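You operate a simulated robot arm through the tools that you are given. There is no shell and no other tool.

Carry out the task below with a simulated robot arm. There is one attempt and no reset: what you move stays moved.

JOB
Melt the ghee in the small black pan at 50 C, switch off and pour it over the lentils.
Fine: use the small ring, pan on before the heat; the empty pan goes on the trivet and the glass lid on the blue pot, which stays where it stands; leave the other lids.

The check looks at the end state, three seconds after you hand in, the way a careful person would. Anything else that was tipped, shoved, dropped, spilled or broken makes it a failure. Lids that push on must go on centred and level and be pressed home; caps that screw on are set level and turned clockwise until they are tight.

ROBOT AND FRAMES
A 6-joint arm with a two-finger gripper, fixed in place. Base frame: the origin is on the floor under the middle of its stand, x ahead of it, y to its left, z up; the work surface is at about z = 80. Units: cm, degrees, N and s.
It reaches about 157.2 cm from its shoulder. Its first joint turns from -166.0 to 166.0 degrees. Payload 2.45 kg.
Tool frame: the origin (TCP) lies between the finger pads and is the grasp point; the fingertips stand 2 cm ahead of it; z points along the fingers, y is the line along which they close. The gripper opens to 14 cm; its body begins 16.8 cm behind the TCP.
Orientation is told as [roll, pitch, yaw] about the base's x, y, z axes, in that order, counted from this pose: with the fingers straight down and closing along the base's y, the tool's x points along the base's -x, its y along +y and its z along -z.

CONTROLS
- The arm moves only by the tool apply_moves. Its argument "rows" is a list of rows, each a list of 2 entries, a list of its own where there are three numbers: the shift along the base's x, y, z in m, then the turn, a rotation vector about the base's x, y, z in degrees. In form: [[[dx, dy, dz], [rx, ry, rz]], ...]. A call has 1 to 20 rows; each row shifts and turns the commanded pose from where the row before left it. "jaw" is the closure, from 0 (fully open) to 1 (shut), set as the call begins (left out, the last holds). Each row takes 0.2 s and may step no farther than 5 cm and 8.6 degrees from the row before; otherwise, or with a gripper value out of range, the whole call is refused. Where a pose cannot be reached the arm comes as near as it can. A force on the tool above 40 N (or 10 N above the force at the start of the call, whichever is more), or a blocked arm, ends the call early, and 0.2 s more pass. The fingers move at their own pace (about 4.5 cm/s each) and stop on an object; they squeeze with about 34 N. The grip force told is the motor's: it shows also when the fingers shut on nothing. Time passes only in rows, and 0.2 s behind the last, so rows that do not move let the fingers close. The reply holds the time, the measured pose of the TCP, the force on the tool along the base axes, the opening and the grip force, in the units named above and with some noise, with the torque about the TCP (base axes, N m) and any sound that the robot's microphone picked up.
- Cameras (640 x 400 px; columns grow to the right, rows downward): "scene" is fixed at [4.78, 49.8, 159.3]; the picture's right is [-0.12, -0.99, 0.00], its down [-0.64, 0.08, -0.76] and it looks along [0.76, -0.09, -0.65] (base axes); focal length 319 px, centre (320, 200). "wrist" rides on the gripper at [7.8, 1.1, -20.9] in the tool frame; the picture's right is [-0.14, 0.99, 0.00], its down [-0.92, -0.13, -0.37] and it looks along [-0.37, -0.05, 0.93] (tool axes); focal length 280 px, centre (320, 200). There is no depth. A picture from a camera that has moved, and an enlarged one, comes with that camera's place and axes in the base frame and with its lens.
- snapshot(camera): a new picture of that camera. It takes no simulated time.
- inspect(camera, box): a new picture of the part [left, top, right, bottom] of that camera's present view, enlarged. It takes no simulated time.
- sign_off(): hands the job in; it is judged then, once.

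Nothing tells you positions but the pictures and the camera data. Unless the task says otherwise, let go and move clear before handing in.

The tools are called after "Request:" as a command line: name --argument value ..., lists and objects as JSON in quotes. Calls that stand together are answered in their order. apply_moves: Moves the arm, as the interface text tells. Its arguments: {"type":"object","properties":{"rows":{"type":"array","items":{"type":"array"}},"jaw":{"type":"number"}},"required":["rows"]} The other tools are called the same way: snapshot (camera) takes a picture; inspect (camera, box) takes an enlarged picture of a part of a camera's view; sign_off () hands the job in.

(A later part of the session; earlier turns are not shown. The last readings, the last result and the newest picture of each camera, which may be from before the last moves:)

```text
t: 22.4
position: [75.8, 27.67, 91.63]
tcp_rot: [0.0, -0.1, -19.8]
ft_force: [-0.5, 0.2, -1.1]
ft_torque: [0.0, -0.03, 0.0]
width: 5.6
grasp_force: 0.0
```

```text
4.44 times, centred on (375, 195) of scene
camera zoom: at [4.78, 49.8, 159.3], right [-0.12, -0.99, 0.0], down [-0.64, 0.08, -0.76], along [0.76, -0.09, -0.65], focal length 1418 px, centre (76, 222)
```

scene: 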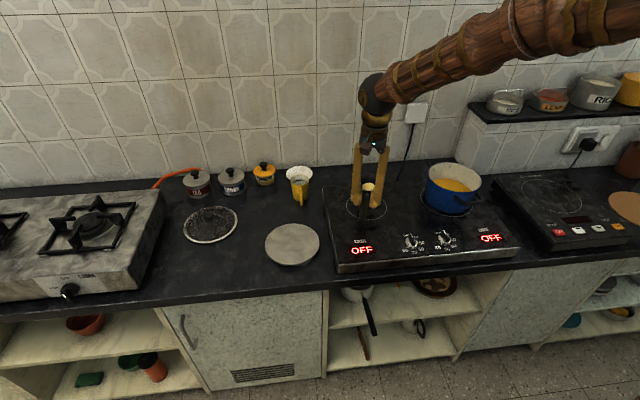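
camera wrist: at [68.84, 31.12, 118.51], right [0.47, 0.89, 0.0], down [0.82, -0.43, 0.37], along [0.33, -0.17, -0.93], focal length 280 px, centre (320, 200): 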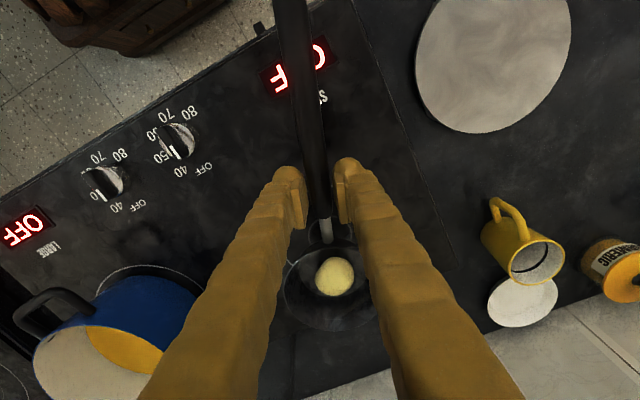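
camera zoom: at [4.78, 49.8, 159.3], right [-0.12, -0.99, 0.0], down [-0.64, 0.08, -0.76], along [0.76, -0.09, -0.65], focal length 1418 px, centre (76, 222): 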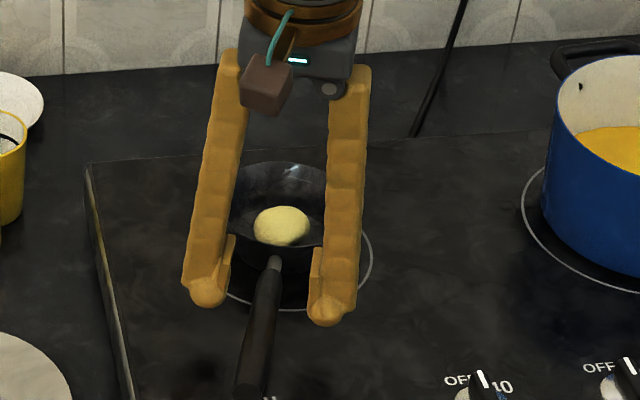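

The pan is standing on the ring and released. I'll rise straight up, then go over to the left (small) knob with yaw turned back to 0.

Request:
apply_moves --rows '[[[0, 0, 0.04], [0, 0, 0]], [[0, 0, 0.05], [0, 0, 0]], [[0, 0, 0.05], [0, 0, 0]], [[-0.02, -0.03, 0.02], [0, 0, 6.6]], [[-0.02, -0.03, 0], [0, 0, 6.6]], [[-0.025, -0.035, 0], [0, 0, 6.6]], [[-0.024, -0.0367, 0], [0, 0, 0]], [[0, 0, 0], [0, 0, 0]]]'

Request:
snapshot --camera "wrist"

Request:
snapshot --camera "scene"

```text
t: 24.2
position: [66.87, 14.57, 107.9]
tcp_rot: [0.0, 0.0, 0.0]
ft_force: [-0.5, 0.2, -0.3]
ft_torque: [-0.02, -0.01, 0.0]
width: 5.6
grasp_force: 0.1
```

```text
taken
camera wrist: at [59.18, 15.53, 128.65], right [0.14, 0.99, 0.0], down [0.92, -0.13, 0.37], along [0.36, -0.05, -0.93], focal length 280 px, centre (320, 200)
```

wrist: 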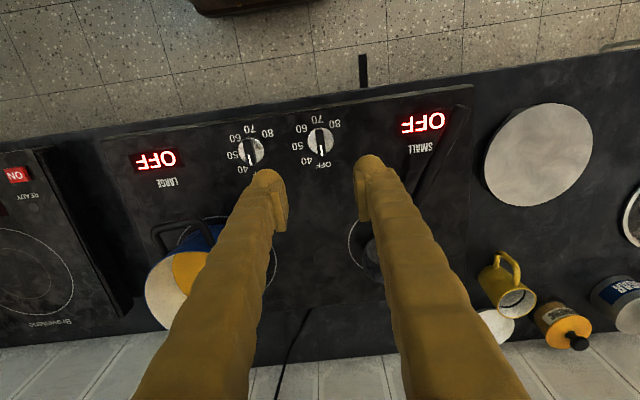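

```text
taken
```

scene: 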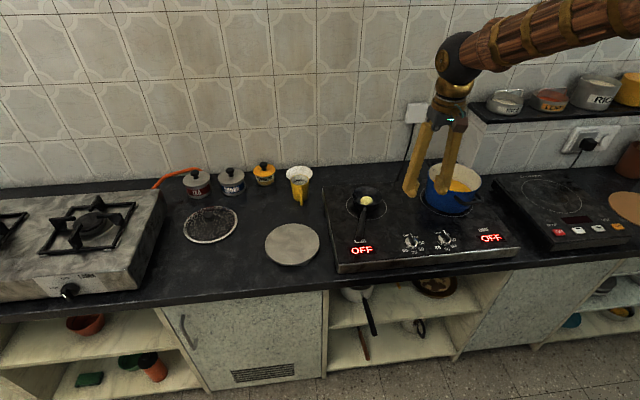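

I'm above the small knob. I'll enlarge it to get its centre and bar direction.

Request:
inspect --camera "wrist" --box '[220, 100, 380, 200]'

Request:
inspect --camera "scene" --box '[340, 180, 430, 260]'

```text
4.00 times, centred on (300, 150) of wrist
camera zoom: at [59.18, 15.53, 128.65], right [0.14, 0.99, 0.0], down [0.92, -0.13, 0.37], along [0.36, -0.05, -0.93], focal length 1122 px, centre (400, 400)
```

zoom: 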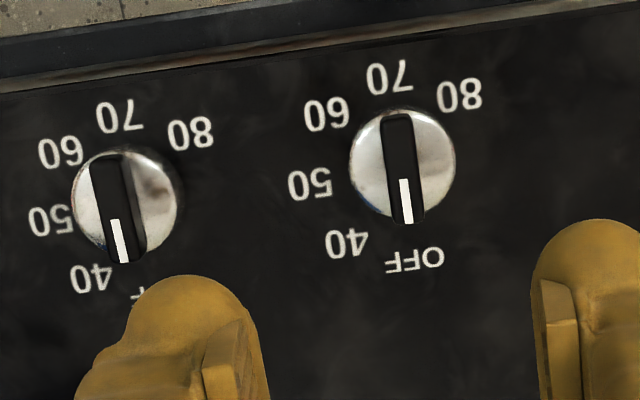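

```text
5.00 times, centred on (385, 220) of scene
camera zoom: at [4.78, 49.8, 159.3], right [-0.12, -0.99, 0.0], down [-0.64, 0.08, -0.76], along [0.76, -0.09, -0.65], focal length 1595 px, centre (-5, 100)
```

zoom: 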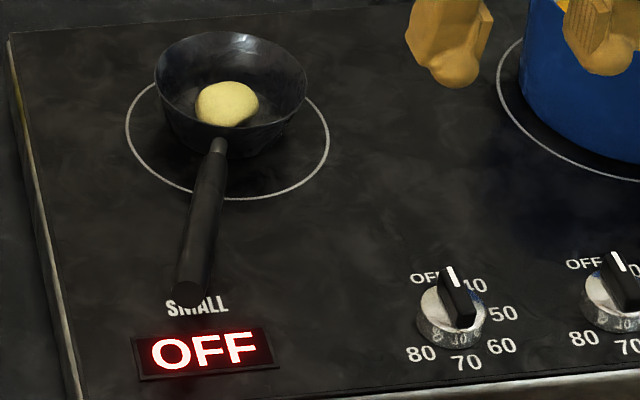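

The pan stands inside the ring. The small knob's bar runs along x with its centre near (66.7, 14.5) and its top at about z 88.7. I'll come down just above it with the jaw narrowed and check the centring.

Request:
apply_moves --rows '[[[-0.002, -0.001, -0.05], [0, 0, 0]], [[0, 0, -0.05], [0, 0, 0]], [[0, 0, -0.05], [0, 0, 0]], [[0, 0, 0], [0, 0, 0]]]' --jaw 0.82

Request:
snapshot --camera "wrist"

Request:
inspect --camera "wrist" --box '[250, 90, 400, 240]'

Request:
inspect --camera "scene" --box '[370, 190, 460, 260]'

```text
t: 25.2
position: [66.59, 14.4, 92.87]
tcp_rot: [0.0, 0.0, -0.1]
ft_force: [-0.8, 0.8, -0.2]
ft_torque: [-0.02, 0.03, -0.04]
width: 2.52
grasp_force: 0.0
```

```text
taken
camera wrist: at [58.91, 15.57, 113.68], right [0.14, 0.99, 0.0], down [0.92, -0.13, 0.37], along [0.36, -0.05, -0.93], focal length 280 px, centre (320, 200)
```

wrist: 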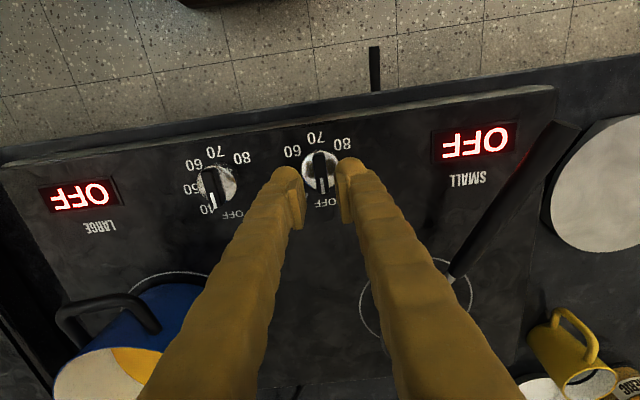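

```text
2.67 times, centred on (325, 165) of wrist
camera zoom: at [58.91, 15.57, 113.68], right [0.14, 0.99, 0.0], down [0.92, -0.13, 0.37], along [0.36, -0.05, -0.93], focal length 748 px, centre (307, 293)
```

zoom: 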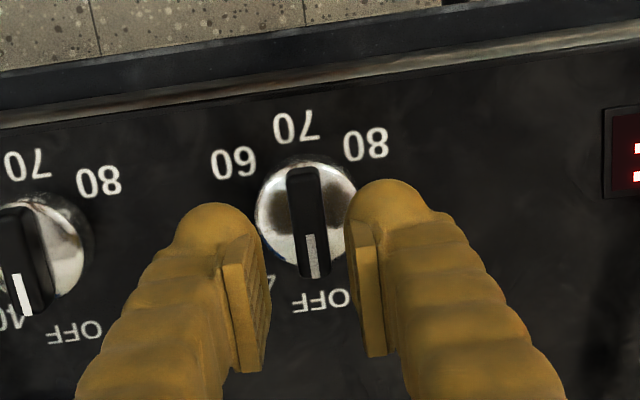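

```text
5.71 times, centred on (415, 225) of scene
camera zoom: at [4.78, 49.8, 159.3], right [-0.12, -0.99, 0.0], down [-0.64, 0.08, -0.76], along [0.76, -0.09, -0.65], focal length 1823 px, centre (-223, 57)
```

zoom: 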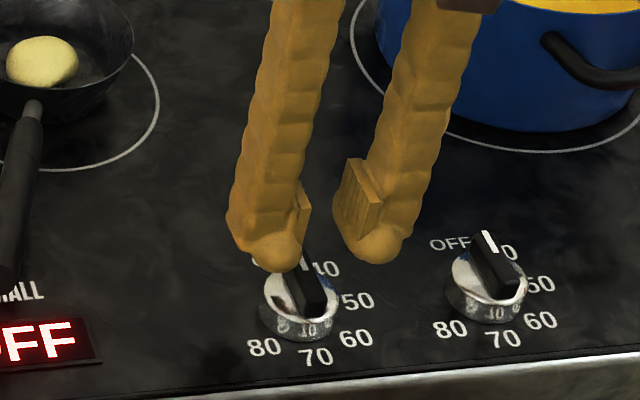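

The TCP axis passes within a millimetre or so of the bar centre. I'll narrow the jaw to about 1.5 cm and lower gently around the bar.

Request:
apply_moves --rows '[[[0, 0, -0.01], [0, 0, 0]], [[0, 0, -0.01], [0, 0, 0]], [[0, 0, -0.008], [0, 0, 0]], [[0, 0, 0], [0, 0, 0]]]' --jaw 0.89

Request:
inspect --camera "wrist" --box '[250, 90, 400, 240]'

Request:
inspect --camera "scene" --box '[370, 190, 460, 260]'

```text
t: 26.2
position: [66.65, 14.36, 89.94]
tcp_rot: [0.0, -0.1, -0.1]
ft_force: [0.9, 0.5, -0.4]
ft_torque: [-0.03, -0.02, 0.02]
width: 1.57
grasp_force: 0.6
```

```text
2.67 times, centred on (325, 165) of wrist
camera zoom: at [58.86, 15.55, 110.79], right [0.14, 0.99, 0.0], down [0.92, -0.13, 0.37], along [0.37, -0.05, -0.93], focal length 748 px, centre (307, 293)
```

zoom: 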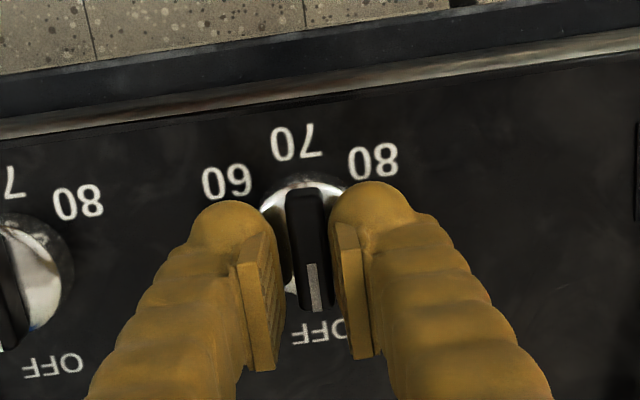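

```text
5.71 times, centred on (415, 225) of scene
camera zoom: at [4.78, 49.8, 159.3], right [-0.12, -0.99, 0.0], down [-0.64, 0.08, -0.76], along [0.76, -0.09, -0.65], focal length 1823 px, centre (-223, 57)
```

zoom: 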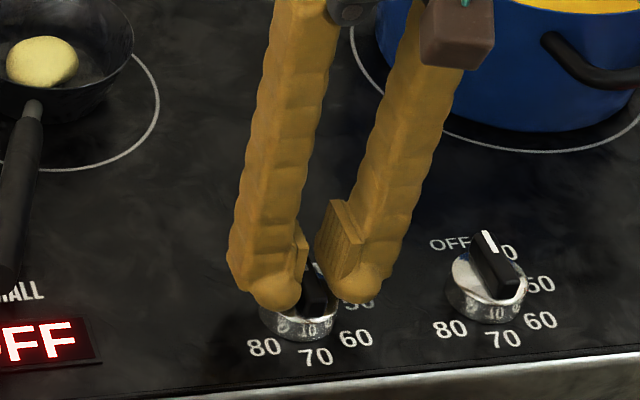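

The bar lies between the pads with even gaps. I'll lower slightly more, watching for the tips touching the knob base.

Request:
apply_moves --rows '[[[0, 0, -0.003], [0, 0, 0]], [[0, 0, 0], [0, 0, 0]]]'

Request:
apply_moves --rows '[[[0, 0, -0.003], [0, 0, 0]], [[0, 0, 0], [0, 0, 0]]]'

```text
t: 26.8
position: [66.68, 14.47, 89.58]
tcp_rot: [0.0, 0.0, 0.0]
ft_force: [-0.4, 0.8, 1.2]
ft_torque: [0.07, 0.01, -0.01]
width: 1.64
grasp_force: 0.3
```

```text
t: 27.2
position: [66.67, 14.57, 89.49]
tcp_rot: [0.0, -0.1, 0.0]
ft_force: [-5.1, 2.1, 10.0]
ft_torque: [0.02, 0.17, 0.02]
width: 1.63
grasp_force: 0.9
stopped in row 2: the force on the tool passed its limit at 51 N (the readings are from after the stop); the commanded pose is now the measured one
```

The tips touched the knob base and the motion stopped with a brief force. I'll back off 2–3 mm at once and check that nothing shifted.

Request:
apply_moves --rows '[[[0, -0.001, 0.0025], [0, 0, 0]], [[0, 0, 0], [0, 0, 0]]]'

Request:
inspect --camera "scene" --box '[330, 170, 510, 280]'

```text
t: 27.8
position: [66.62, 14.34, 89.8]
tcp_rot: [0.0, -0.1, 0.0]
ft_force: [-0.1, 4.8, -1.9]
ft_torque: [0.05, -0.01, 0.02]
width: 1.79
grasp_force: 2.1
```

```text
3.56 times, centred on (420, 225) of scene
camera zoom: at [4.78, 49.8, 159.3], right [-0.12, -0.99, 0.0], down [-0.64, 0.08, -0.76], along [0.76, -0.09, -0.65], focal length 1134 px, centre (-36, 111)
```

zoom: 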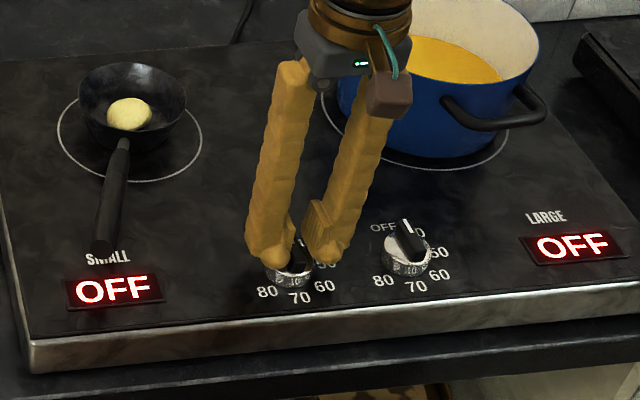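

The +y finger is just touching the bar, shown by about 5 N sideways. I'll shift 1 mm back to +y to centre it.

Request:
apply_moves --rows '[[[0, 0.001, 0], [0, 0, 0]], [[0, 0, 0], [0, 0, 0]]]'

Request:
inspect --camera "wrist" --box '[270, 130, 370, 230]'

```text
t: 28.4
position: [66.62, 14.5, 89.8]
tcp_rot: [-0.1, -0.1, -0.1]
ft_force: [-1.1, 0.4, 1.1]
ft_torque: [-0.01, 0.01, 0.0]
width: 1.58
grasp_force: 0.4
```

```text
4.00 times, centred on (320, 180) of wrist
camera zoom: at [58.9, 15.52, 110.73], right [0.14, 0.99, 0.0], down [0.92, -0.13, 0.37], along [0.37, -0.05, -0.93], focal length 1122 px, centre (320, 280)
```

zoom: 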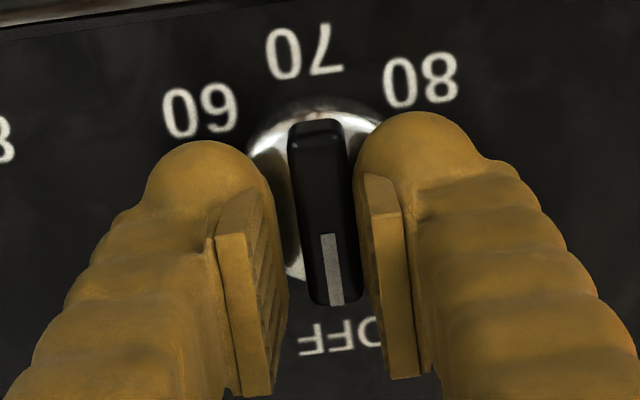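

Centred now with no side force. I'll begin turning clockwise in small steps and watch the torque and the display.

Request:
apply_moves --rows '[[[0, 0, 0], [0, 0, -7.5]], [[0, 0, 0], [0, 0, -7.5]], [[0, 0, 0], [0, 0, -7.5]], [[0, 0, 0], [0, 0, 0]]]'

Request:
inspect --camera "scene" --box '[330, 170, 510, 280]'

Request:
inspect --camera "wrist" --box '[270, 130, 370, 230]'

```text
t: 29.4
position: [66.8, 14.41, 89.8]
tcp_rot: [-0.1, 0.0, -22.6]
ft_force: [-0.2, 1.1, -0.1]
ft_torque: [0.04, 0.04, 0.01]
width: 1.58
grasp_force: 0.3
```

```text
3.56 times, centred on (420, 225) of scene
camera zoom: at [4.78, 49.8, 159.3], right [-0.12, -0.99, 0.0], down [-0.64, 0.08, -0.76], along [0.76, -0.09, -0.65], focal length 1134 px, centre (-36, 111)
```

zoom: 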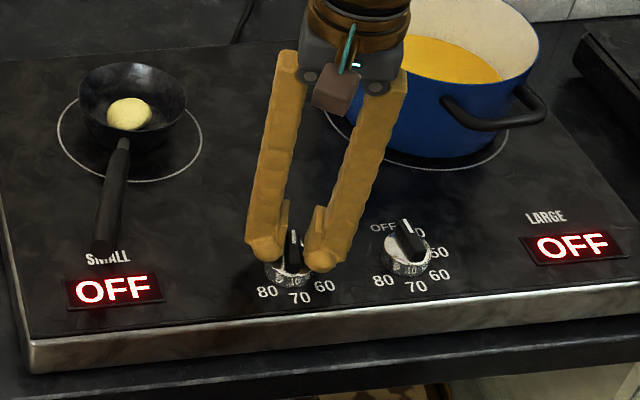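

```text
4.00 times, centred on (320, 180) of wrist
camera zoom: at [59.89, 18.41, 110.65], right [0.51, 0.86, 0.0], down [0.8, -0.47, 0.37], along [0.32, -0.19, -0.93], focal length 1122 px, centre (320, 280)
```

zoom: 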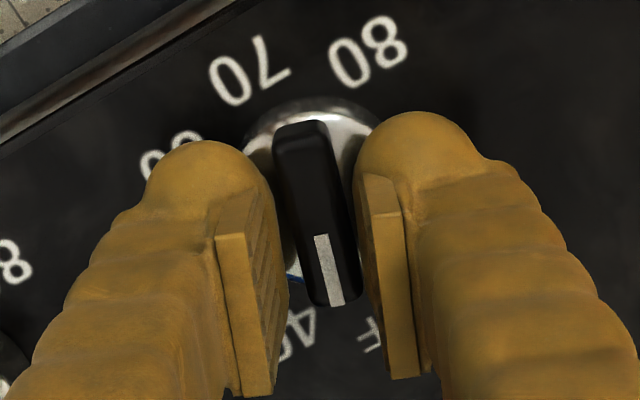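

The knob follows the fingers with no notable force. I'll continue clockwise towards 50.

Request:
apply_moves --rows '[[[0, 0, 0], [0, 0, -7.5]], [[0, 0, 0], [0, 0, -7.5]], [[0, 0, 0], [0, 0, -7.5]], [[0, 0, 0], [0, 0, -7.5]], [[0, 0, 0], [0, 0, 0]]]'

Request:
apply_moves --rows '[[[0, 0, 0], [0, 0, -7.5]], [[0, 0, 0], [0, 0, -7.5]], [[0, 0, 0], [0, 0, -7.5]], [[0, 0, 0], [0, 0, -7.5]], [[0, 0, 0], [0, 0, 0]]]'

Request:
inspect --camera "scene" --box '[330, 170, 510, 280]'

Request:
inspect --camera "wrist" --box '[270, 130, 370, 230]'

```text
t: 30.6
position: [66.78, 14.47, 89.88]
tcp_rot: [0.0, -0.1, -52.5]
ft_force: [-3.8, -1.2, -0.9]
ft_torque: [-0.03, 0.04, 0.04]
width: 1.86
grasp_force: 2.4
```

```text
t: 31.8
position: [66.67, 14.5, 89.77]
tcp_rot: [-0.1, -0.1, -82.6]
ft_force: [-6.9, -2.6, -1.9]
ft_torque: [-0.02, 0.05, 0.01]
width: 2.06
grasp_force: 3.4
```

```text
3.56 times, centred on (420, 225) of scene
camera zoom: at [4.78, 49.8, 159.3], right [-0.12, -0.99, 0.0], down [-0.64, 0.08, -0.76], along [0.76, -0.09, -0.65], focal length 1134 px, centre (-36, 111)
```

zoom: 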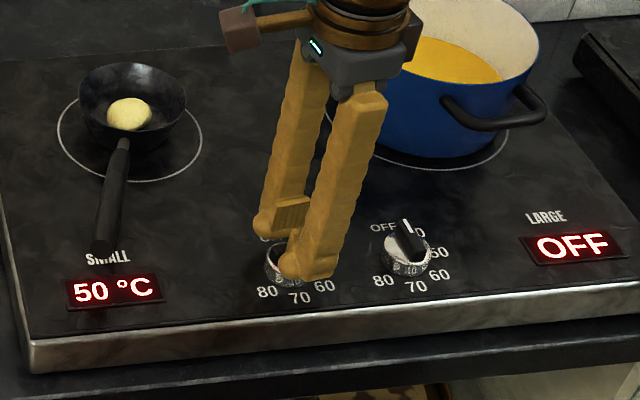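

```text
4.00 times, centred on (320, 180) of wrist
camera zoom: at [66.8, 22.36, 110.67], right [1.0, -0.01, 0.0], down [-0.01, -0.93, 0.37], along [0.0, -0.37, -0.93], focal length 1122 px, centre (320, 280)
```

zoom: 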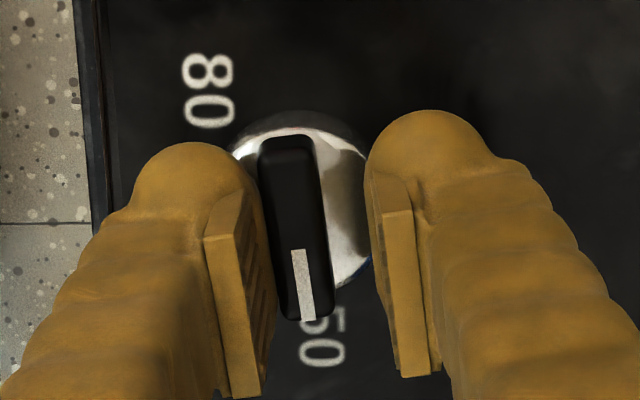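

The SMALL display reads 50 °C and LARGE is still OFF. The bar sits off to one side of the gap, so I'll shift about 4 mm toward -x to relieve the side force and turn the last few degrees onto the 50 mark.

Request:
apply_moves --rows '[[[-0.004, 0, 0], [0, 0, 0]], [[0, 0, 0], [0, 0, -4]], [[0, 0, 0], [0, 0, -4]], [[0, 0, 0], [0, 0, 0]]]'

Request:
inspect --camera "wrist" --box '[270, 130, 370, 230]'

Request:
inspect --camera "scene" --box '[330, 170, 510, 280]'

```text
t: 32.8
position: [66.32, 14.54, 89.76]
tcp_rot: [0.0, -0.1, -90.6]
ft_force: [-0.6, -0.1, 0.3]
ft_torque: [0.02, -0.01, 0.01]
width: 1.6
grasp_force: 0.2
```

```text
4.00 times, centred on (320, 180) of wrist
camera zoom: at [67.5, 22.27, 110.68], right [0.99, -0.15, 0.0], down [-0.14, -0.92, 0.37], along [-0.05, -0.37, -0.93], focal length 1122 px, centre (320, 280)
```

zoom: 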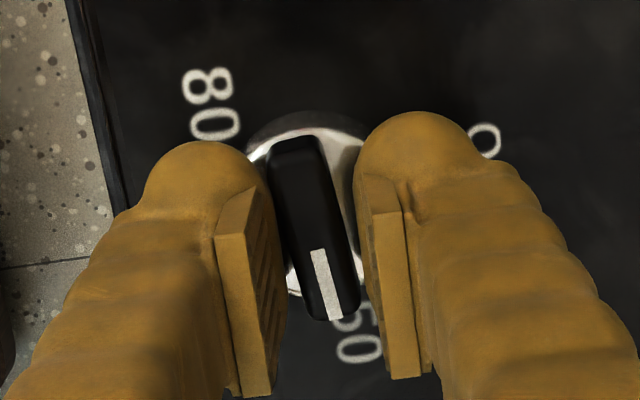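

```text
3.56 times, centred on (420, 225) of scene
camera zoom: at [4.78, 49.8, 159.3], right [-0.12, -0.99, 0.0], down [-0.64, 0.08, -0.76], along [0.76, -0.09, -0.65], focal length 1134 px, centre (-36, 111)
```

zoom: 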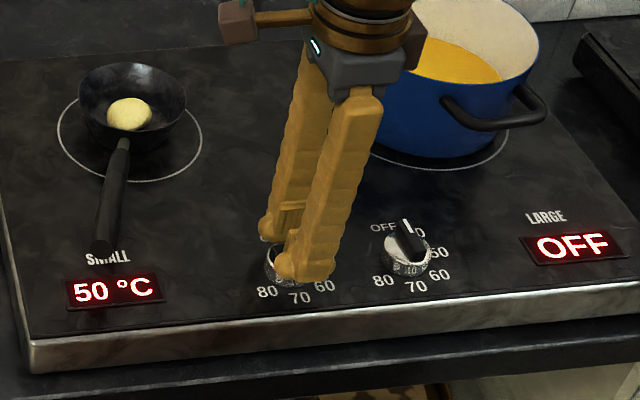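

The small ring is set at 50 °C, the fingers are idle around the bar, and the ghee is still solid. I'll hold still and let it heat.

Request:
apply_moves --rows '[[[0, 0, 0], [0, 0, 0]], [[0, 0, 0], [0, 0, 0]], [[0, 0, 0], [0, 0, 0]], [[0, 0, 0], [0, 0, 0]], [[0, 0, 0], [0, 0, 0]], [[0, 0, 0], [0, 0, 0]], [[0, 0, 0], [0, 0, 0]], [[0, 0, 0], [0, 0, 0]], [[0, 0, 0], [0, 0, 0]], [[0, 0, 0], [0, 0, 0]], [[0, 0, 0], [0, 0, 0]], [[0, 0, 0], [0, 0, 0]], [[0, 0, 0], [0, 0, 0]], [[0, 0, 0], [0, 0, 0]], [[0, 0, 0], [0, 0, 0]], [[0, 0, 0], [0, 0, 0]], [[0, 0, 0], [0, 0, 0]], [[0, 0, 0], [0, 0, 0]], [[0, 0, 0], [0, 0, 0]], [[0, 0, 0], [0, 0, 0]]]'

Request:
inspect --camera "scene" --box '[330, 170, 430, 260]'

```text
t: 37.0
position: [66.25, 14.46, 89.7]
tcp_rot: [-0.1, -0.1, -90.5]
ft_force: [0.5, -0.3, -0.1]
ft_torque: [0.03, -0.01, -0.03]
width: 1.57
grasp_force: 0.1
```

```text
4.44 times, centred on (380, 215) of scene
camera zoom: at [4.78, 49.8, 159.3], right [-0.12, -0.99, 0.0], down [-0.64, 0.08, -0.76], along [0.76, -0.09, -0.65], focal length 1418 px, centre (53, 133)
```

zoom: 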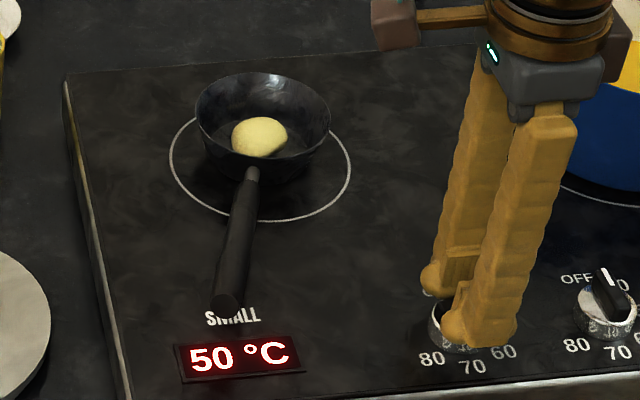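

The ghee lump still looks whole. I'll keep waiting and check every 4 seconds.

Request:
apply_moves --rows '[[[0, 0, 0], [0, 0, 0]], [[0, 0, 0], [0, 0, 0]], [[0, 0, 0], [0, 0, 0]], [[0, 0, 0], [0, 0, 0]], [[0, 0, 0], [0, 0, 0]], [[0, 0, 0], [0, 0, 0]], [[0, 0, 0], [0, 0, 0]], [[0, 0, 0], [0, 0, 0]], [[0, 0, 0], [0, 0, 0]], [[0, 0, 0], [0, 0, 0]], [[0, 0, 0], [0, 0, 0]], [[0, 0, 0], [0, 0, 0]], [[0, 0, 0], [0, 0, 0]], [[0, 0, 0], [0, 0, 0]], [[0, 0, 0], [0, 0, 0]], [[0, 0, 0], [0, 0, 0]], [[0, 0, 0], [0, 0, 0]], [[0, 0, 0], [0, 0, 0]], [[0, 0, 0], [0, 0, 0]], [[0, 0, 0], [0, 0, 0]]]'

Request:
inspect --camera "scene" --box '[355, 180, 405, 220]'

Request:
apply_moves --rows '[[[0, 0, 0], [0, 0, 0]], [[0, 0, 0], [0, 0, 0]], [[0, 0, 0], [0, 0, 0]], [[0, 0, 0], [0, 0, 0]], [[0, 0, 0], [0, 0, 0]], [[0, 0, 0], [0, 0, 0]], [[0, 0, 0], [0, 0, 0]], [[0, 0, 0], [0, 0, 0]], [[0, 0, 0], [0, 0, 0]], [[0, 0, 0], [0, 0, 0]], [[0, 0, 0], [0, 0, 0]], [[0, 0, 0], [0, 0, 0]], [[0, 0, 0], [0, 0, 0]], [[0, 0, 0], [0, 0, 0]], [[0, 0, 0], [0, 0, 0]], [[0, 0, 0], [0, 0, 0]], [[0, 0, 0], [0, 0, 0]], [[0, 0, 0], [0, 0, 0]], [[0, 0, 0], [0, 0, 0]], [[0, 0, 0], [0, 0, 0]]]'

Request:
inspect --camera "scene" --box '[355, 180, 405, 220]'

```text
t: 41.2
position: [66.21, 14.49, 89.82]
tcp_rot: [0.1, -0.1, -90.5]
ft_force: [0.5, -0.4, 0.3]
ft_torque: [-0.01, 0.01, 0.0]
width: 1.54
grasp_force: 0.1
```

```text
10.00 times, centred on (380, 200) of scene
camera zoom: at [4.78, 49.8, 159.3], right [-0.12, -0.99, 0.0], down [-0.64, 0.08, -0.76], along [0.76, -0.09, -0.65], focal length 3190 px, centre (-280, 200)
```

zoom: 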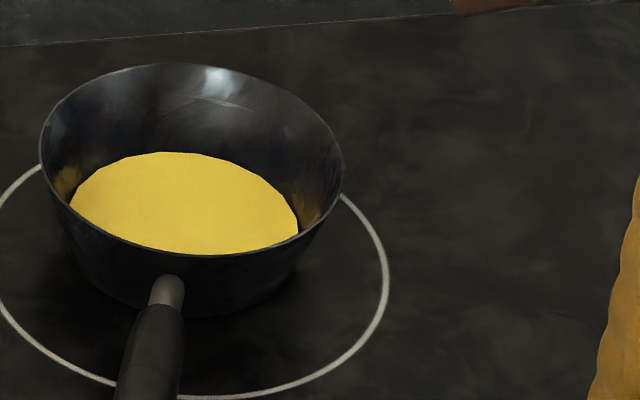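

```text
t: 45.4
position: [66.31, 14.52, 89.74]
tcp_rot: [-0.1, -0.2, -90.5]
ft_force: [0.5, -0.5, 1.1]
ft_torque: [-0.01, -0.01, 0.07]
width: 1.54
grasp_force: 0.1
```

```text
10.00 times, centred on (380, 200) of scene
camera zoom: at [4.78, 49.8, 159.3], right [-0.12, -0.99, 0.0], down [-0.64, 0.08, -0.76], along [0.76, -0.09, -0.65], focal length 3190 px, centre (-280, 200)
```

zoom: 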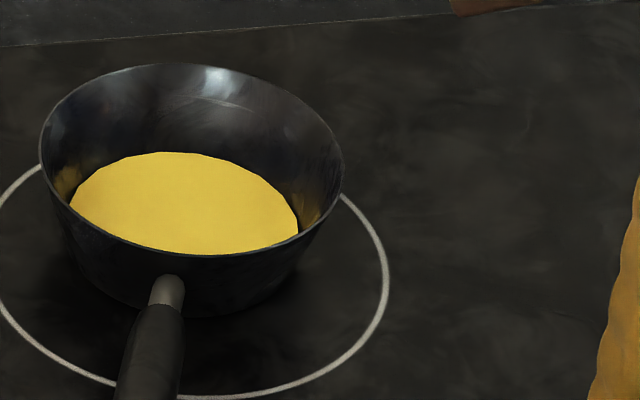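

The ghee is fully melted. Now I'll turn the knob back anticlockwise to OFF.

Request:
apply_moves --rows '[[[0, 0, 0], [0, 0, 7.5]], [[0, 0, 0], [0, 0, 7.5]], [[0, 0, 0], [0, 0, 7.5]], [[0, 0, 0], [0, 0, 7.5]], [[0, 0, 0], [0, 0, 7.5]], [[0, 0, 0], [0, 0, 7.5]], [[0, 0, 0], [0, 0, 7.5]], [[0, 0, 0], [0, 0, 7.5]], [[0, 0, 0], [0, 0, 0]]]'

Request:
apply_moves --rows '[[[0, 0, 0], [0, 0, 7.5]], [[0, 0, 0], [0, 0, 7.5]], [[0, 0, 0], [0, 0, 7.5]], [[0, 0, 0], [0, 0, 7.5]], [[0, 0, 0], [0, 0, 0]]]'

Request:
inspect --camera "wrist" --box '[270, 130, 370, 230]'

Request:
inspect --camera "scene" --box '[330, 170, 510, 280]'

```text
t: 47.4
position: [66.24, 14.36, 89.81]
tcp_rot: [0.1, -0.1, -30.5]
ft_force: [1.6, 0.9, 1.2]
ft_torque: [0.03, 0.0, -0.02]
width: 1.67
grasp_force: 0.7
```

```text
t: 48.6
position: [66.26, 14.49, 89.7]
tcp_rot: [0.0, 0.0, -0.5]
ft_force: [-0.9, 1.9, -0.9]
ft_torque: [-0.01, 0.0, -0.02]
width: 1.63
grasp_force: 0.9
```

```text
4.00 times, centred on (320, 180) of wrist
camera zoom: at [58.52, 15.57, 110.65], right [0.15, 0.99, 0.0], down [0.92, -0.14, 0.37], along [0.37, -0.05, -0.93], focal length 1122 px, centre (320, 280)
```

zoom: 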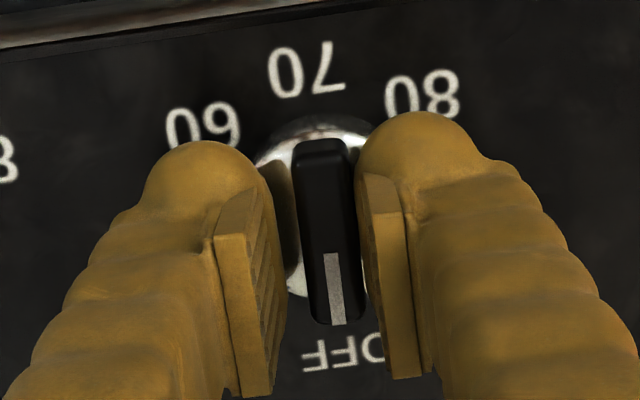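

```text
3.56 times, centred on (420, 225) of scene
camera zoom: at [4.78, 49.8, 159.3], right [-0.12, -0.99, 0.0], down [-0.64, 0.08, -0.76], along [0.76, -0.09, -0.65], focal length 1134 px, centre (-36, 111)
```

zoom: 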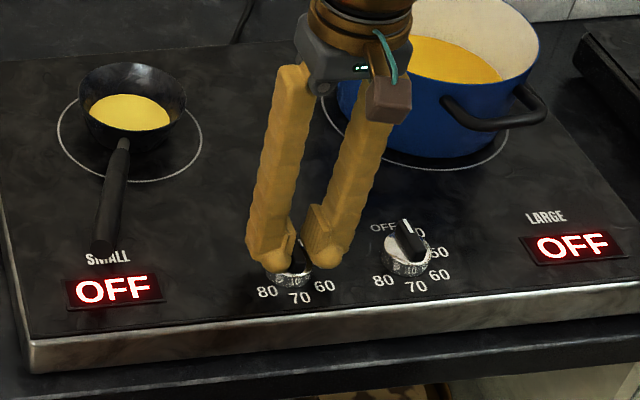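

SMALL reads OFF again, but the bar is about 3–4° short of its original position. I'll nudge it a few degrees further to sit squarely on OFF.

Request:
apply_moves --rows '[[[0, 0, 0], [0, 0, 3]], [[0, 0, 0], [0, 0, 2.5]], [[0, 0, 0], [0, 0, 0]]]'

Request:
inspect --camera "wrist" --box '[270, 130, 370, 230]'

```text
t: 49.4
position: [66.29, 14.51, 89.72]
tcp_rot: [0.1, -0.1, 5.0]
ft_force: [2.3, 4.3, 1.0]
ft_torque: [0.07, -0.01, -0.07]
width: 1.85
grasp_force: 2.1
```

```text
4.00 times, centred on (320, 180) of wrist
camera zoom: at [58.47, 14.79, 110.7], right [0.05, 1.0, 0.0], down [0.93, -0.05, 0.37], along [0.37, -0.02, -0.93], focal length 1122 px, centre (320, 280)
```

zoom: 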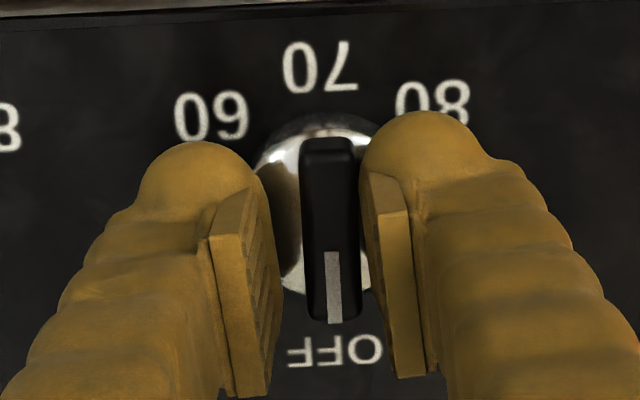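

The bar is within about 1° of OFF and the display reads OFF. I'll open the jaw slightly, lift off the knob, and return above the pan handle.

Request:
apply_moves --rows '[[[0, 0, 0], [0, 0, 0]], [[0, 0, 0], [0, 0, 0]], [[0, 0, 0.03], [0, 0, 0]], [[0, 0, 0.05], [0, 0, 0]], [[0, 0, 0.05], [0, 0, 0]], [[0, 0, 0.02], [0, 0, -5]], [[0, 0, 0], [0, 0, 0]]]' --jaw 0.75

Request:
inspect --camera "scene" --box '[330, 170, 510, 280]'

Request:
snapshot --camera "wrist"

```text
t: 51.0
position: [66.26, 14.48, 104.68]
tcp_rot: [-0.1, -0.1, -0.1]
ft_force: [0.4, -0.1, -0.4]
ft_torque: [-0.02, -0.01, -0.01]
width: 3.51
grasp_force: 0.0
```

```text
3.56 times, centred on (420, 225) of scene
camera zoom: at [4.78, 49.8, 159.3], right [-0.12, -0.99, 0.0], down [-0.64, 0.08, -0.76], along [0.76, -0.09, -0.65], focal length 1134 px, centre (-36, 111)
```

zoom: 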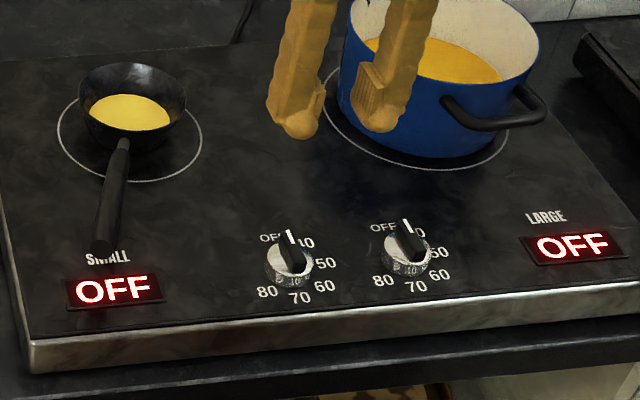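

```text
taken
camera wrist: at [58.51, 15.46, 125.58], right [0.14, 0.99, 0.0], down [0.92, -0.13, 0.37], along [0.37, -0.05, -0.93], focal length 280 px, centre (320, 200)
```

wrist: 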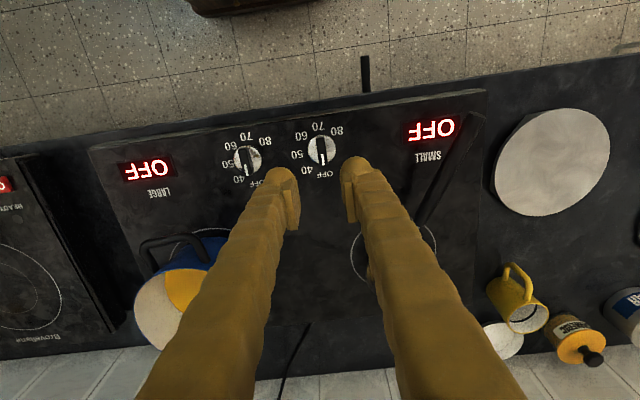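

The small knob is back at OFF and the ghee is liquid. Before taking hold of it, I'll do an empty dry run of the pouring roll above the pot to be sure the arm can reach that pose cleanly.

Request:
apply_moves --rows '[[[0.02, -0.035, 0.025], [0, 0, -6.6]], [[0.02, -0.04, 0.02], [0, 0, -6.6]], [[0.02, -0.04, 0.02], [0, 0, -6.6]], [[0.02, -0.04, 0.02], [0, 0, 0]], [[0, 0, 0], [-7.99, 2.91, 0]], [[0, 0, 0], [-7.99, 2.91, 0]], [[0, 0, 0], [-7.99, 2.91, 0]], [[0, 0, 0], [-7.99, 2.91, 0]], [[0, 0, 0], [-7.99, 2.91, 0]], [[0, 0, 0], [-7.99, 2.91, 0]], [[0, 0, 0], [0, 0, 0]]]'

Request:
snapshot --camera "scene"

```text
t: 53.4
position: [74.22, -0.97, 113.31]
tcp_rot: [-51.1, 0.1, -19.9]
ft_force: [0.8, -0.3, 0.3]
ft_torque: [0.0, -0.01, -0.02]
width: 3.48
grasp_force: 0.1
```

```text
taken
```

scene: 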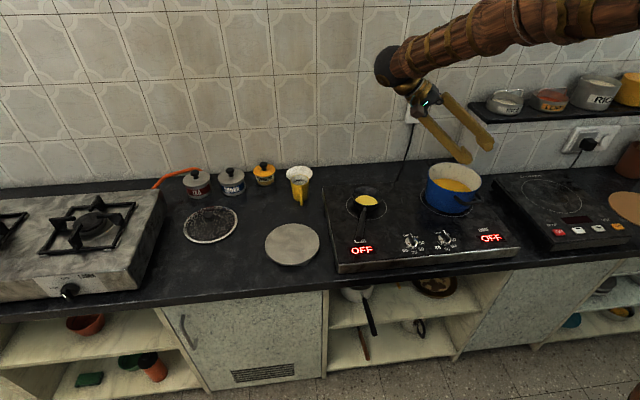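

The arm follows well at -51° roll. I'll continue the dry run to about -102°.

Request:
apply_moves --rows '[[[0, 0, 0], [-7.99, 2.91, 0]], [[0, 0, 0], [-7.99, 2.91, 0]], [[0, 0, 0], [-7.99, 2.91, 0]], [[0, 0, 0], [-7.99, 2.91, 0]], [[0, 0, 0], [-7.99, 2.91, 0]], [[0, 0, 0], [-7.99, 2.91, 0]], [[0, 0, 0], [0, 0, 0]]]'

Request:
snapshot --camera "scene"

Request:
snapshot --camera "wrist"

```text
t: 55.0
position: [73.48, -3.66, 111.31]
tcp_rot: [-92.0, 0.3, -18.3]
ft_force: [0.7, -0.4, -0.2]
ft_torque: [-0.04, 0.01, -0.01]
width: 3.48
grasp_force: 0.0
out of reach, approached as far as the arm can: row 5, 6
```

```text
taken
```

scene: 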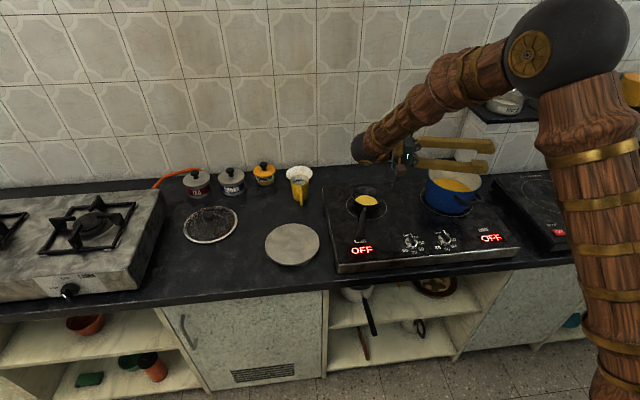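

```text
taken
camera wrist: at [72.61, 18.55, 109.59], right [0.12, -0.07, -0.99], down [0.99, 0.07, 0.11], along [0.06, -1.0, 0.08], focal length 280 px, centre (320, 200)
```

wrist: 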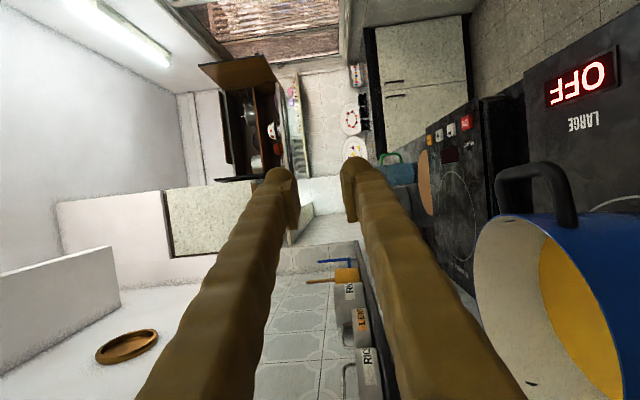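

The arm runs out of reach at about -90° roll with this yaw. Turning the handle to a different yaw over the pot should give the wrist more room, so I'll unwind and dry-run again at about +35° yaw.

Request:
apply_moves --rows '[[[0, 0, 0], [7.99, -2.91, 0]], [[0, 0, 0], [7.99, -2.91, 0]], [[0, 0, 0], [7.99, -2.91, 0]], [[0, 0, 0], [7.99, -2.91, 0]], [[0, 0, 0], [7.99, -2.91, 0]], [[0, 0, 0], [7.99, -2.91, 0]], [[0, 0, 0], [7.99, -2.91, 0]], [[0, 0, 0], [7.99, -2.91, 0]], [[0, 0, 0], [7.99, -2.91, 0]], [[0, 0, 0], [7.99, -2.91, 0]], [[0, 0, 0], [0, 0, 0]]]'

Request:
inspect --camera "scene" --box '[330, 170, 430, 260]'

```text
t: 57.4
position: [73.53, -3.59, 111.28]
tcp_rot: [-6.7, -1.8, -19.7]
ft_force: [-0.4, 0.1, -0.2]
ft_torque: [0.01, 0.02, 0.01]
width: 3.47
grasp_force: 0.0
```

```text
4.44 times, centred on (380, 215) of scene
camera zoom: at [4.78, 49.8, 159.3], right [-0.12, -0.99, 0.0], down [-0.64, 0.08, -0.76], along [0.76, -0.09, -0.65], focal length 1418 px, centre (53, 133)
```

zoom: 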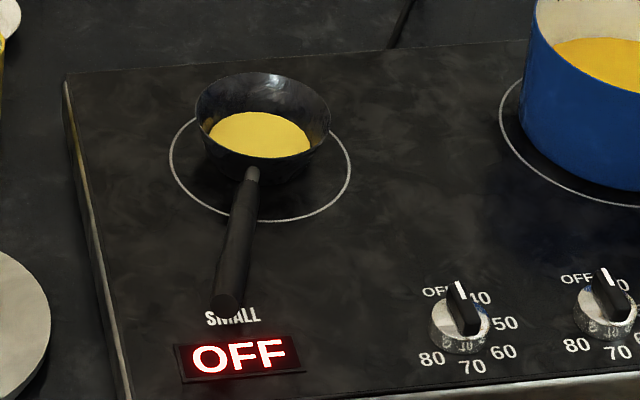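

The ghee remains liquid in the pan. I'll level the hand, turn to +35° yaw and retry the dry-run roll there.

Request:
apply_moves --rows '[[[0.002, -0.01, 0.002], [6.92, -0.57, 0]], [[0.003, -0.0125, 0], [0, 0, 7.8]], [[0.003, -0.0125, 0], [0, 0, 7.8]], [[0.003, -0.0125, 0], [0, 0, 7.8]], [[0.003, -0.0125, 0], [0, 0, 7.8]], [[0.002, -0.0125, 0], [0, 0, 7.8]], [[0.002, -0.0125, 0], [0, 0, 7.8]], [[0, 0, 0], [0, 0, 7.8]], [[0, 0, 0], [-6.96, -4.88, 0]], [[0, 0, 0], [-6.96, -4.88, 0]], [[0, 0, 0], [-6.96, -4.88, 0]], [[0, 0, 0], [-6.96, -4.88, 0]], [[0, 0, 0], [-6.96, -4.88, 0]], [[0, 0, 0], [-6.96, -4.88, 0]], [[0, 0, 0], [-6.96, -4.88, 0]], [[0, 0, 0], [0, 0, 0]]]'

Request:
snapshot --camera "scene"

```text
t: 60.8
position: [75.33, -12.11, 111.45]
tcp_rot: [-59.7, 0.0, 34.9]
ft_force: [0.0, -0.1, 0.0]
ft_torque: [-0.02, -0.04, 0.01]
width: 3.52
grasp_force: 0.1
```

```text
taken
```

scene: 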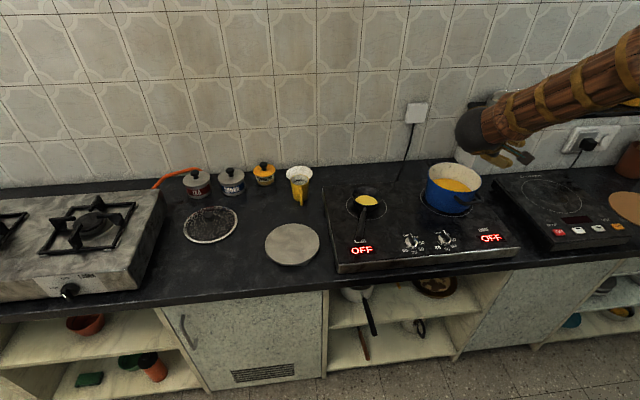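

Smooth so far at -60°. I'll continue to about -110°.

Request:
apply_moves --rows '[[[0, 0, 0], [-6.96, -4.88, 0]], [[0, 0, 0], [-6.96, -4.88, 0]], [[0, 0, 0], [-6.96, -4.88, 0]], [[0, 0, 0], [-6.96, -4.88, 0]], [[0, 0, 0], [-6.96, -4.88, 0]], [[0, 0, 0], [-6.96, -4.88, 0]], [[0, 0, 0], [0, 0, 0]]]'

Request:
snapshot --camera "scene"

Request:
snapshot --camera "wrist"

```text
t: 62.4
position: [75.27, -12.16, 111.52]
tcp_rot: [-110.8, -0.2, 35.1]
ft_force: [0.6, 0.1, 0.1]
ft_torque: [0.0, -0.02, 0.01]
width: 3.49
grasp_force: 0.1
```

```text
taken
```

scene: 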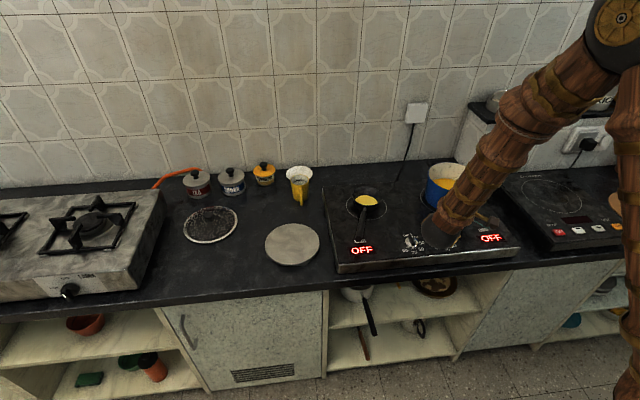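

```text
taken
camera wrist: at [57.94, -0.94, 103.14], right [0.32, -0.21, -0.93], down [0.53, 0.85, -0.01], along [0.79, -0.49, 0.38], focal length 280 px, centre (320, 200)
```

wrist: 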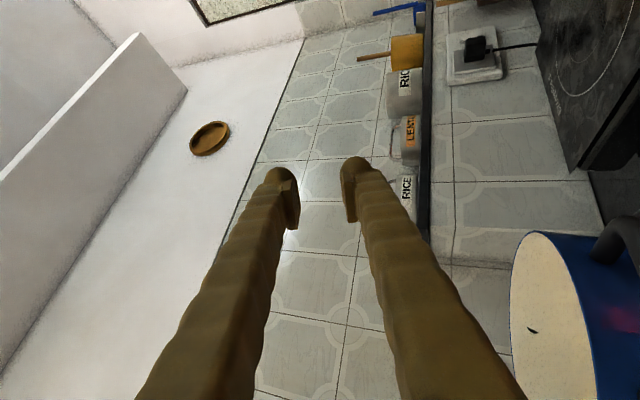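

The arm reaches -110° roll at +35° yaw with no contact, so I'll pour there. I'll unwind and go back to the pan handle.

Request:
apply_moves --rows '[[[0, 0, 0], [6.96, 4.88, 0]], [[0, 0, 0], [6.96, 4.88, 0]], [[0, 0, 0], [6.96, 4.88, 0]], [[0, 0, 0], [6.96, 4.88, 0]], [[0, 0, 0], [6.96, 4.88, 0]], [[0, 0, 0], [6.96, 4.88, 0]], [[0, 0, 0], [6.96, 4.88, 0]], [[0, 0, 0], [6.96, 4.88, 0]], [[0, 0, 0], [6.96, 4.88, 0]], [[0, 0, 0], [6.96, 4.88, 0]], [[0, 0, 0], [6.96, 4.88, 0]], [[0, 0, 0], [6.96, 4.88, 0]], [[0, 0, 0], [6.96, 4.88, 0]]]'

Request:
apply_moves --rows '[[[0, 0.044, 0], [0, 0, -6.1]], [[0, 0.044, 0], [0, 0, -6.1]], [[0, 0.044, 0], [0, 0, -6.1]], [[0, 0.044, 0], [0, 0, -6.1]], [[0.001, 0.044, 0], [0, 0, -6.1]], [[0.001, 0.044, 0], [0, 0, -6.1]], [[0.001, 0.044, 0], [0, 0, -6.1]], [[0.001, 0.044, 0], [0, 0, -6.1]], [[0.001, 0.044, 0], [0, 0, -6.1]], [[0, 0.002, -0.03], [0, 0, 0]], [[0, 0, 0], [0, 0, 0]]]' --jaw 0.5

Request:
snapshot --camera "wrist"

Request:
inspect --camera "scene" --box '[320, 150, 430, 260]'

```text
t: 65.2
position: [75.23, -12.12, 111.62]
tcp_rot: [-0.1, -0.1, 35.0]
ft_force: [0.3, 0.5, 0.7]
ft_torque: [0.01, -0.04, -0.01]
width: 3.49
grasp_force: 0.1
```

```text
t: 67.6
position: [75.73, 27.53, 108.61]
tcp_rot: [-0.1, 0.0, -20.0]
ft_force: [0.0, 0.3, 0.8]
ft_torque: [0.01, 0.01, 0.02]
width: 6.96
grasp_force: 0.0
```

```text
taken
camera wrist: at [68.84, 31.3, 129.54], right [0.47, 0.88, 0.0], down [0.82, -0.43, 0.37], along [0.32, -0.17, -0.93], focal length 280 px, centre (320, 200)
```

wrist: 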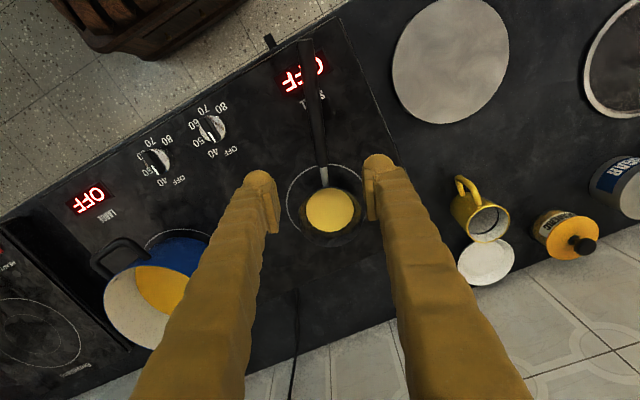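

```text
3.64 times, centred on (375, 205) of scene
camera zoom: at [4.78, 49.8, 159.3], right [-0.12, -0.99, 0.0], down [-0.64, 0.08, -0.76], along [0.76, -0.09, -0.65], focal length 1160 px, centre (120, 182)
```

zoom: 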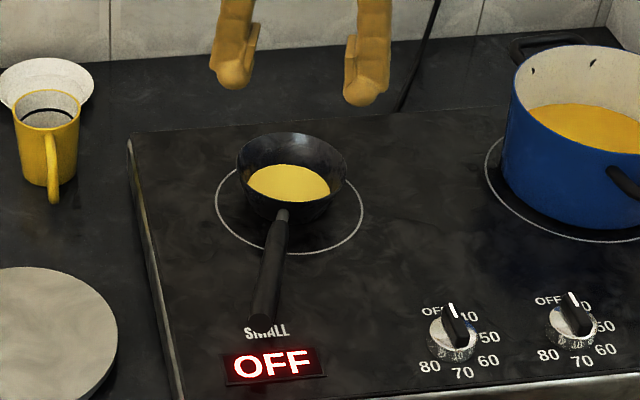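

The handle is lined up between the fingers. I'll descend to the same height as when I released it and grip again.

Request:
apply_moves --rows '[[[0.001, 0.0012, -0.045], [0, 0, 0]], [[0, 0, -0.05], [0, 0, 0]], [[0, 0, -0.05], [0, 0, 0]], [[0, 0, -0.025], [0, 0, 0]], [[0, 0, 0], [0, 0, 0]]]'

Request:
inspect --camera "wrist" --box '[220, 60, 420, 300]'

Request:
apply_moves --rows '[[[0, 0, 0], [0, 0, 0]], [[0, 0, 0], [0, 0, 0]], [[0, 0, 0], [0, 0, 0]], [[0, 0, 0], [0, 0, 0]], [[0, 0, 0], [0, 0, 0]]]' --jaw 1

Request:
inspect --camera "scene" --box '[320, 150, 430, 260]'

```text
t: 68.8
position: [75.92, 27.78, 91.33]
tcp_rot: [-0.2, 0.1, -20.1]
ft_force: [-0.3, 0.6, 0.0]
ft_torque: [-0.01, 0.0, 0.03]
width: 7.0
grasp_force: 0.0
```

```text
1.67 times, centred on (320, 180) of wrist
camera zoom: at [68.98, 31.4, 112.38], right [0.47, 0.88, 0.0], down [0.82, -0.43, 0.37], along [0.32, -0.17, -0.93], focal length 467 px, centre (320, 233)
```

zoom: 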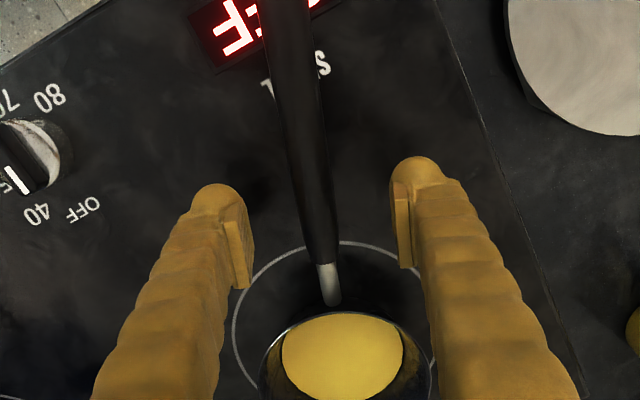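

```text
t: 70.0
position: [75.89, 27.72, 91.5]
tcp_rot: [-0.1, 0.0, -20.0]
ft_force: [-0.9, -0.8, -0.1]
ft_torque: [0.0, 0.02, -0.08]
width: 2.15
grasp_force: 34.0
```

```text
3.64 times, centred on (375, 205) of scene
camera zoom: at [4.78, 49.8, 159.3], right [-0.12, -0.99, 0.0], down [-0.64, 0.08, -0.76], along [0.76, -0.09, -0.65], focal length 1160 px, centre (120, 182)
```

zoom: 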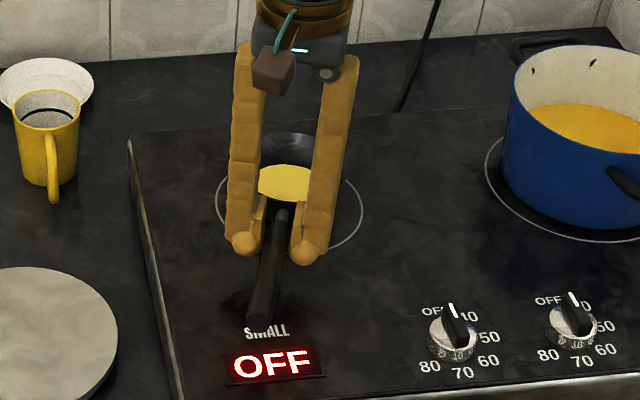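

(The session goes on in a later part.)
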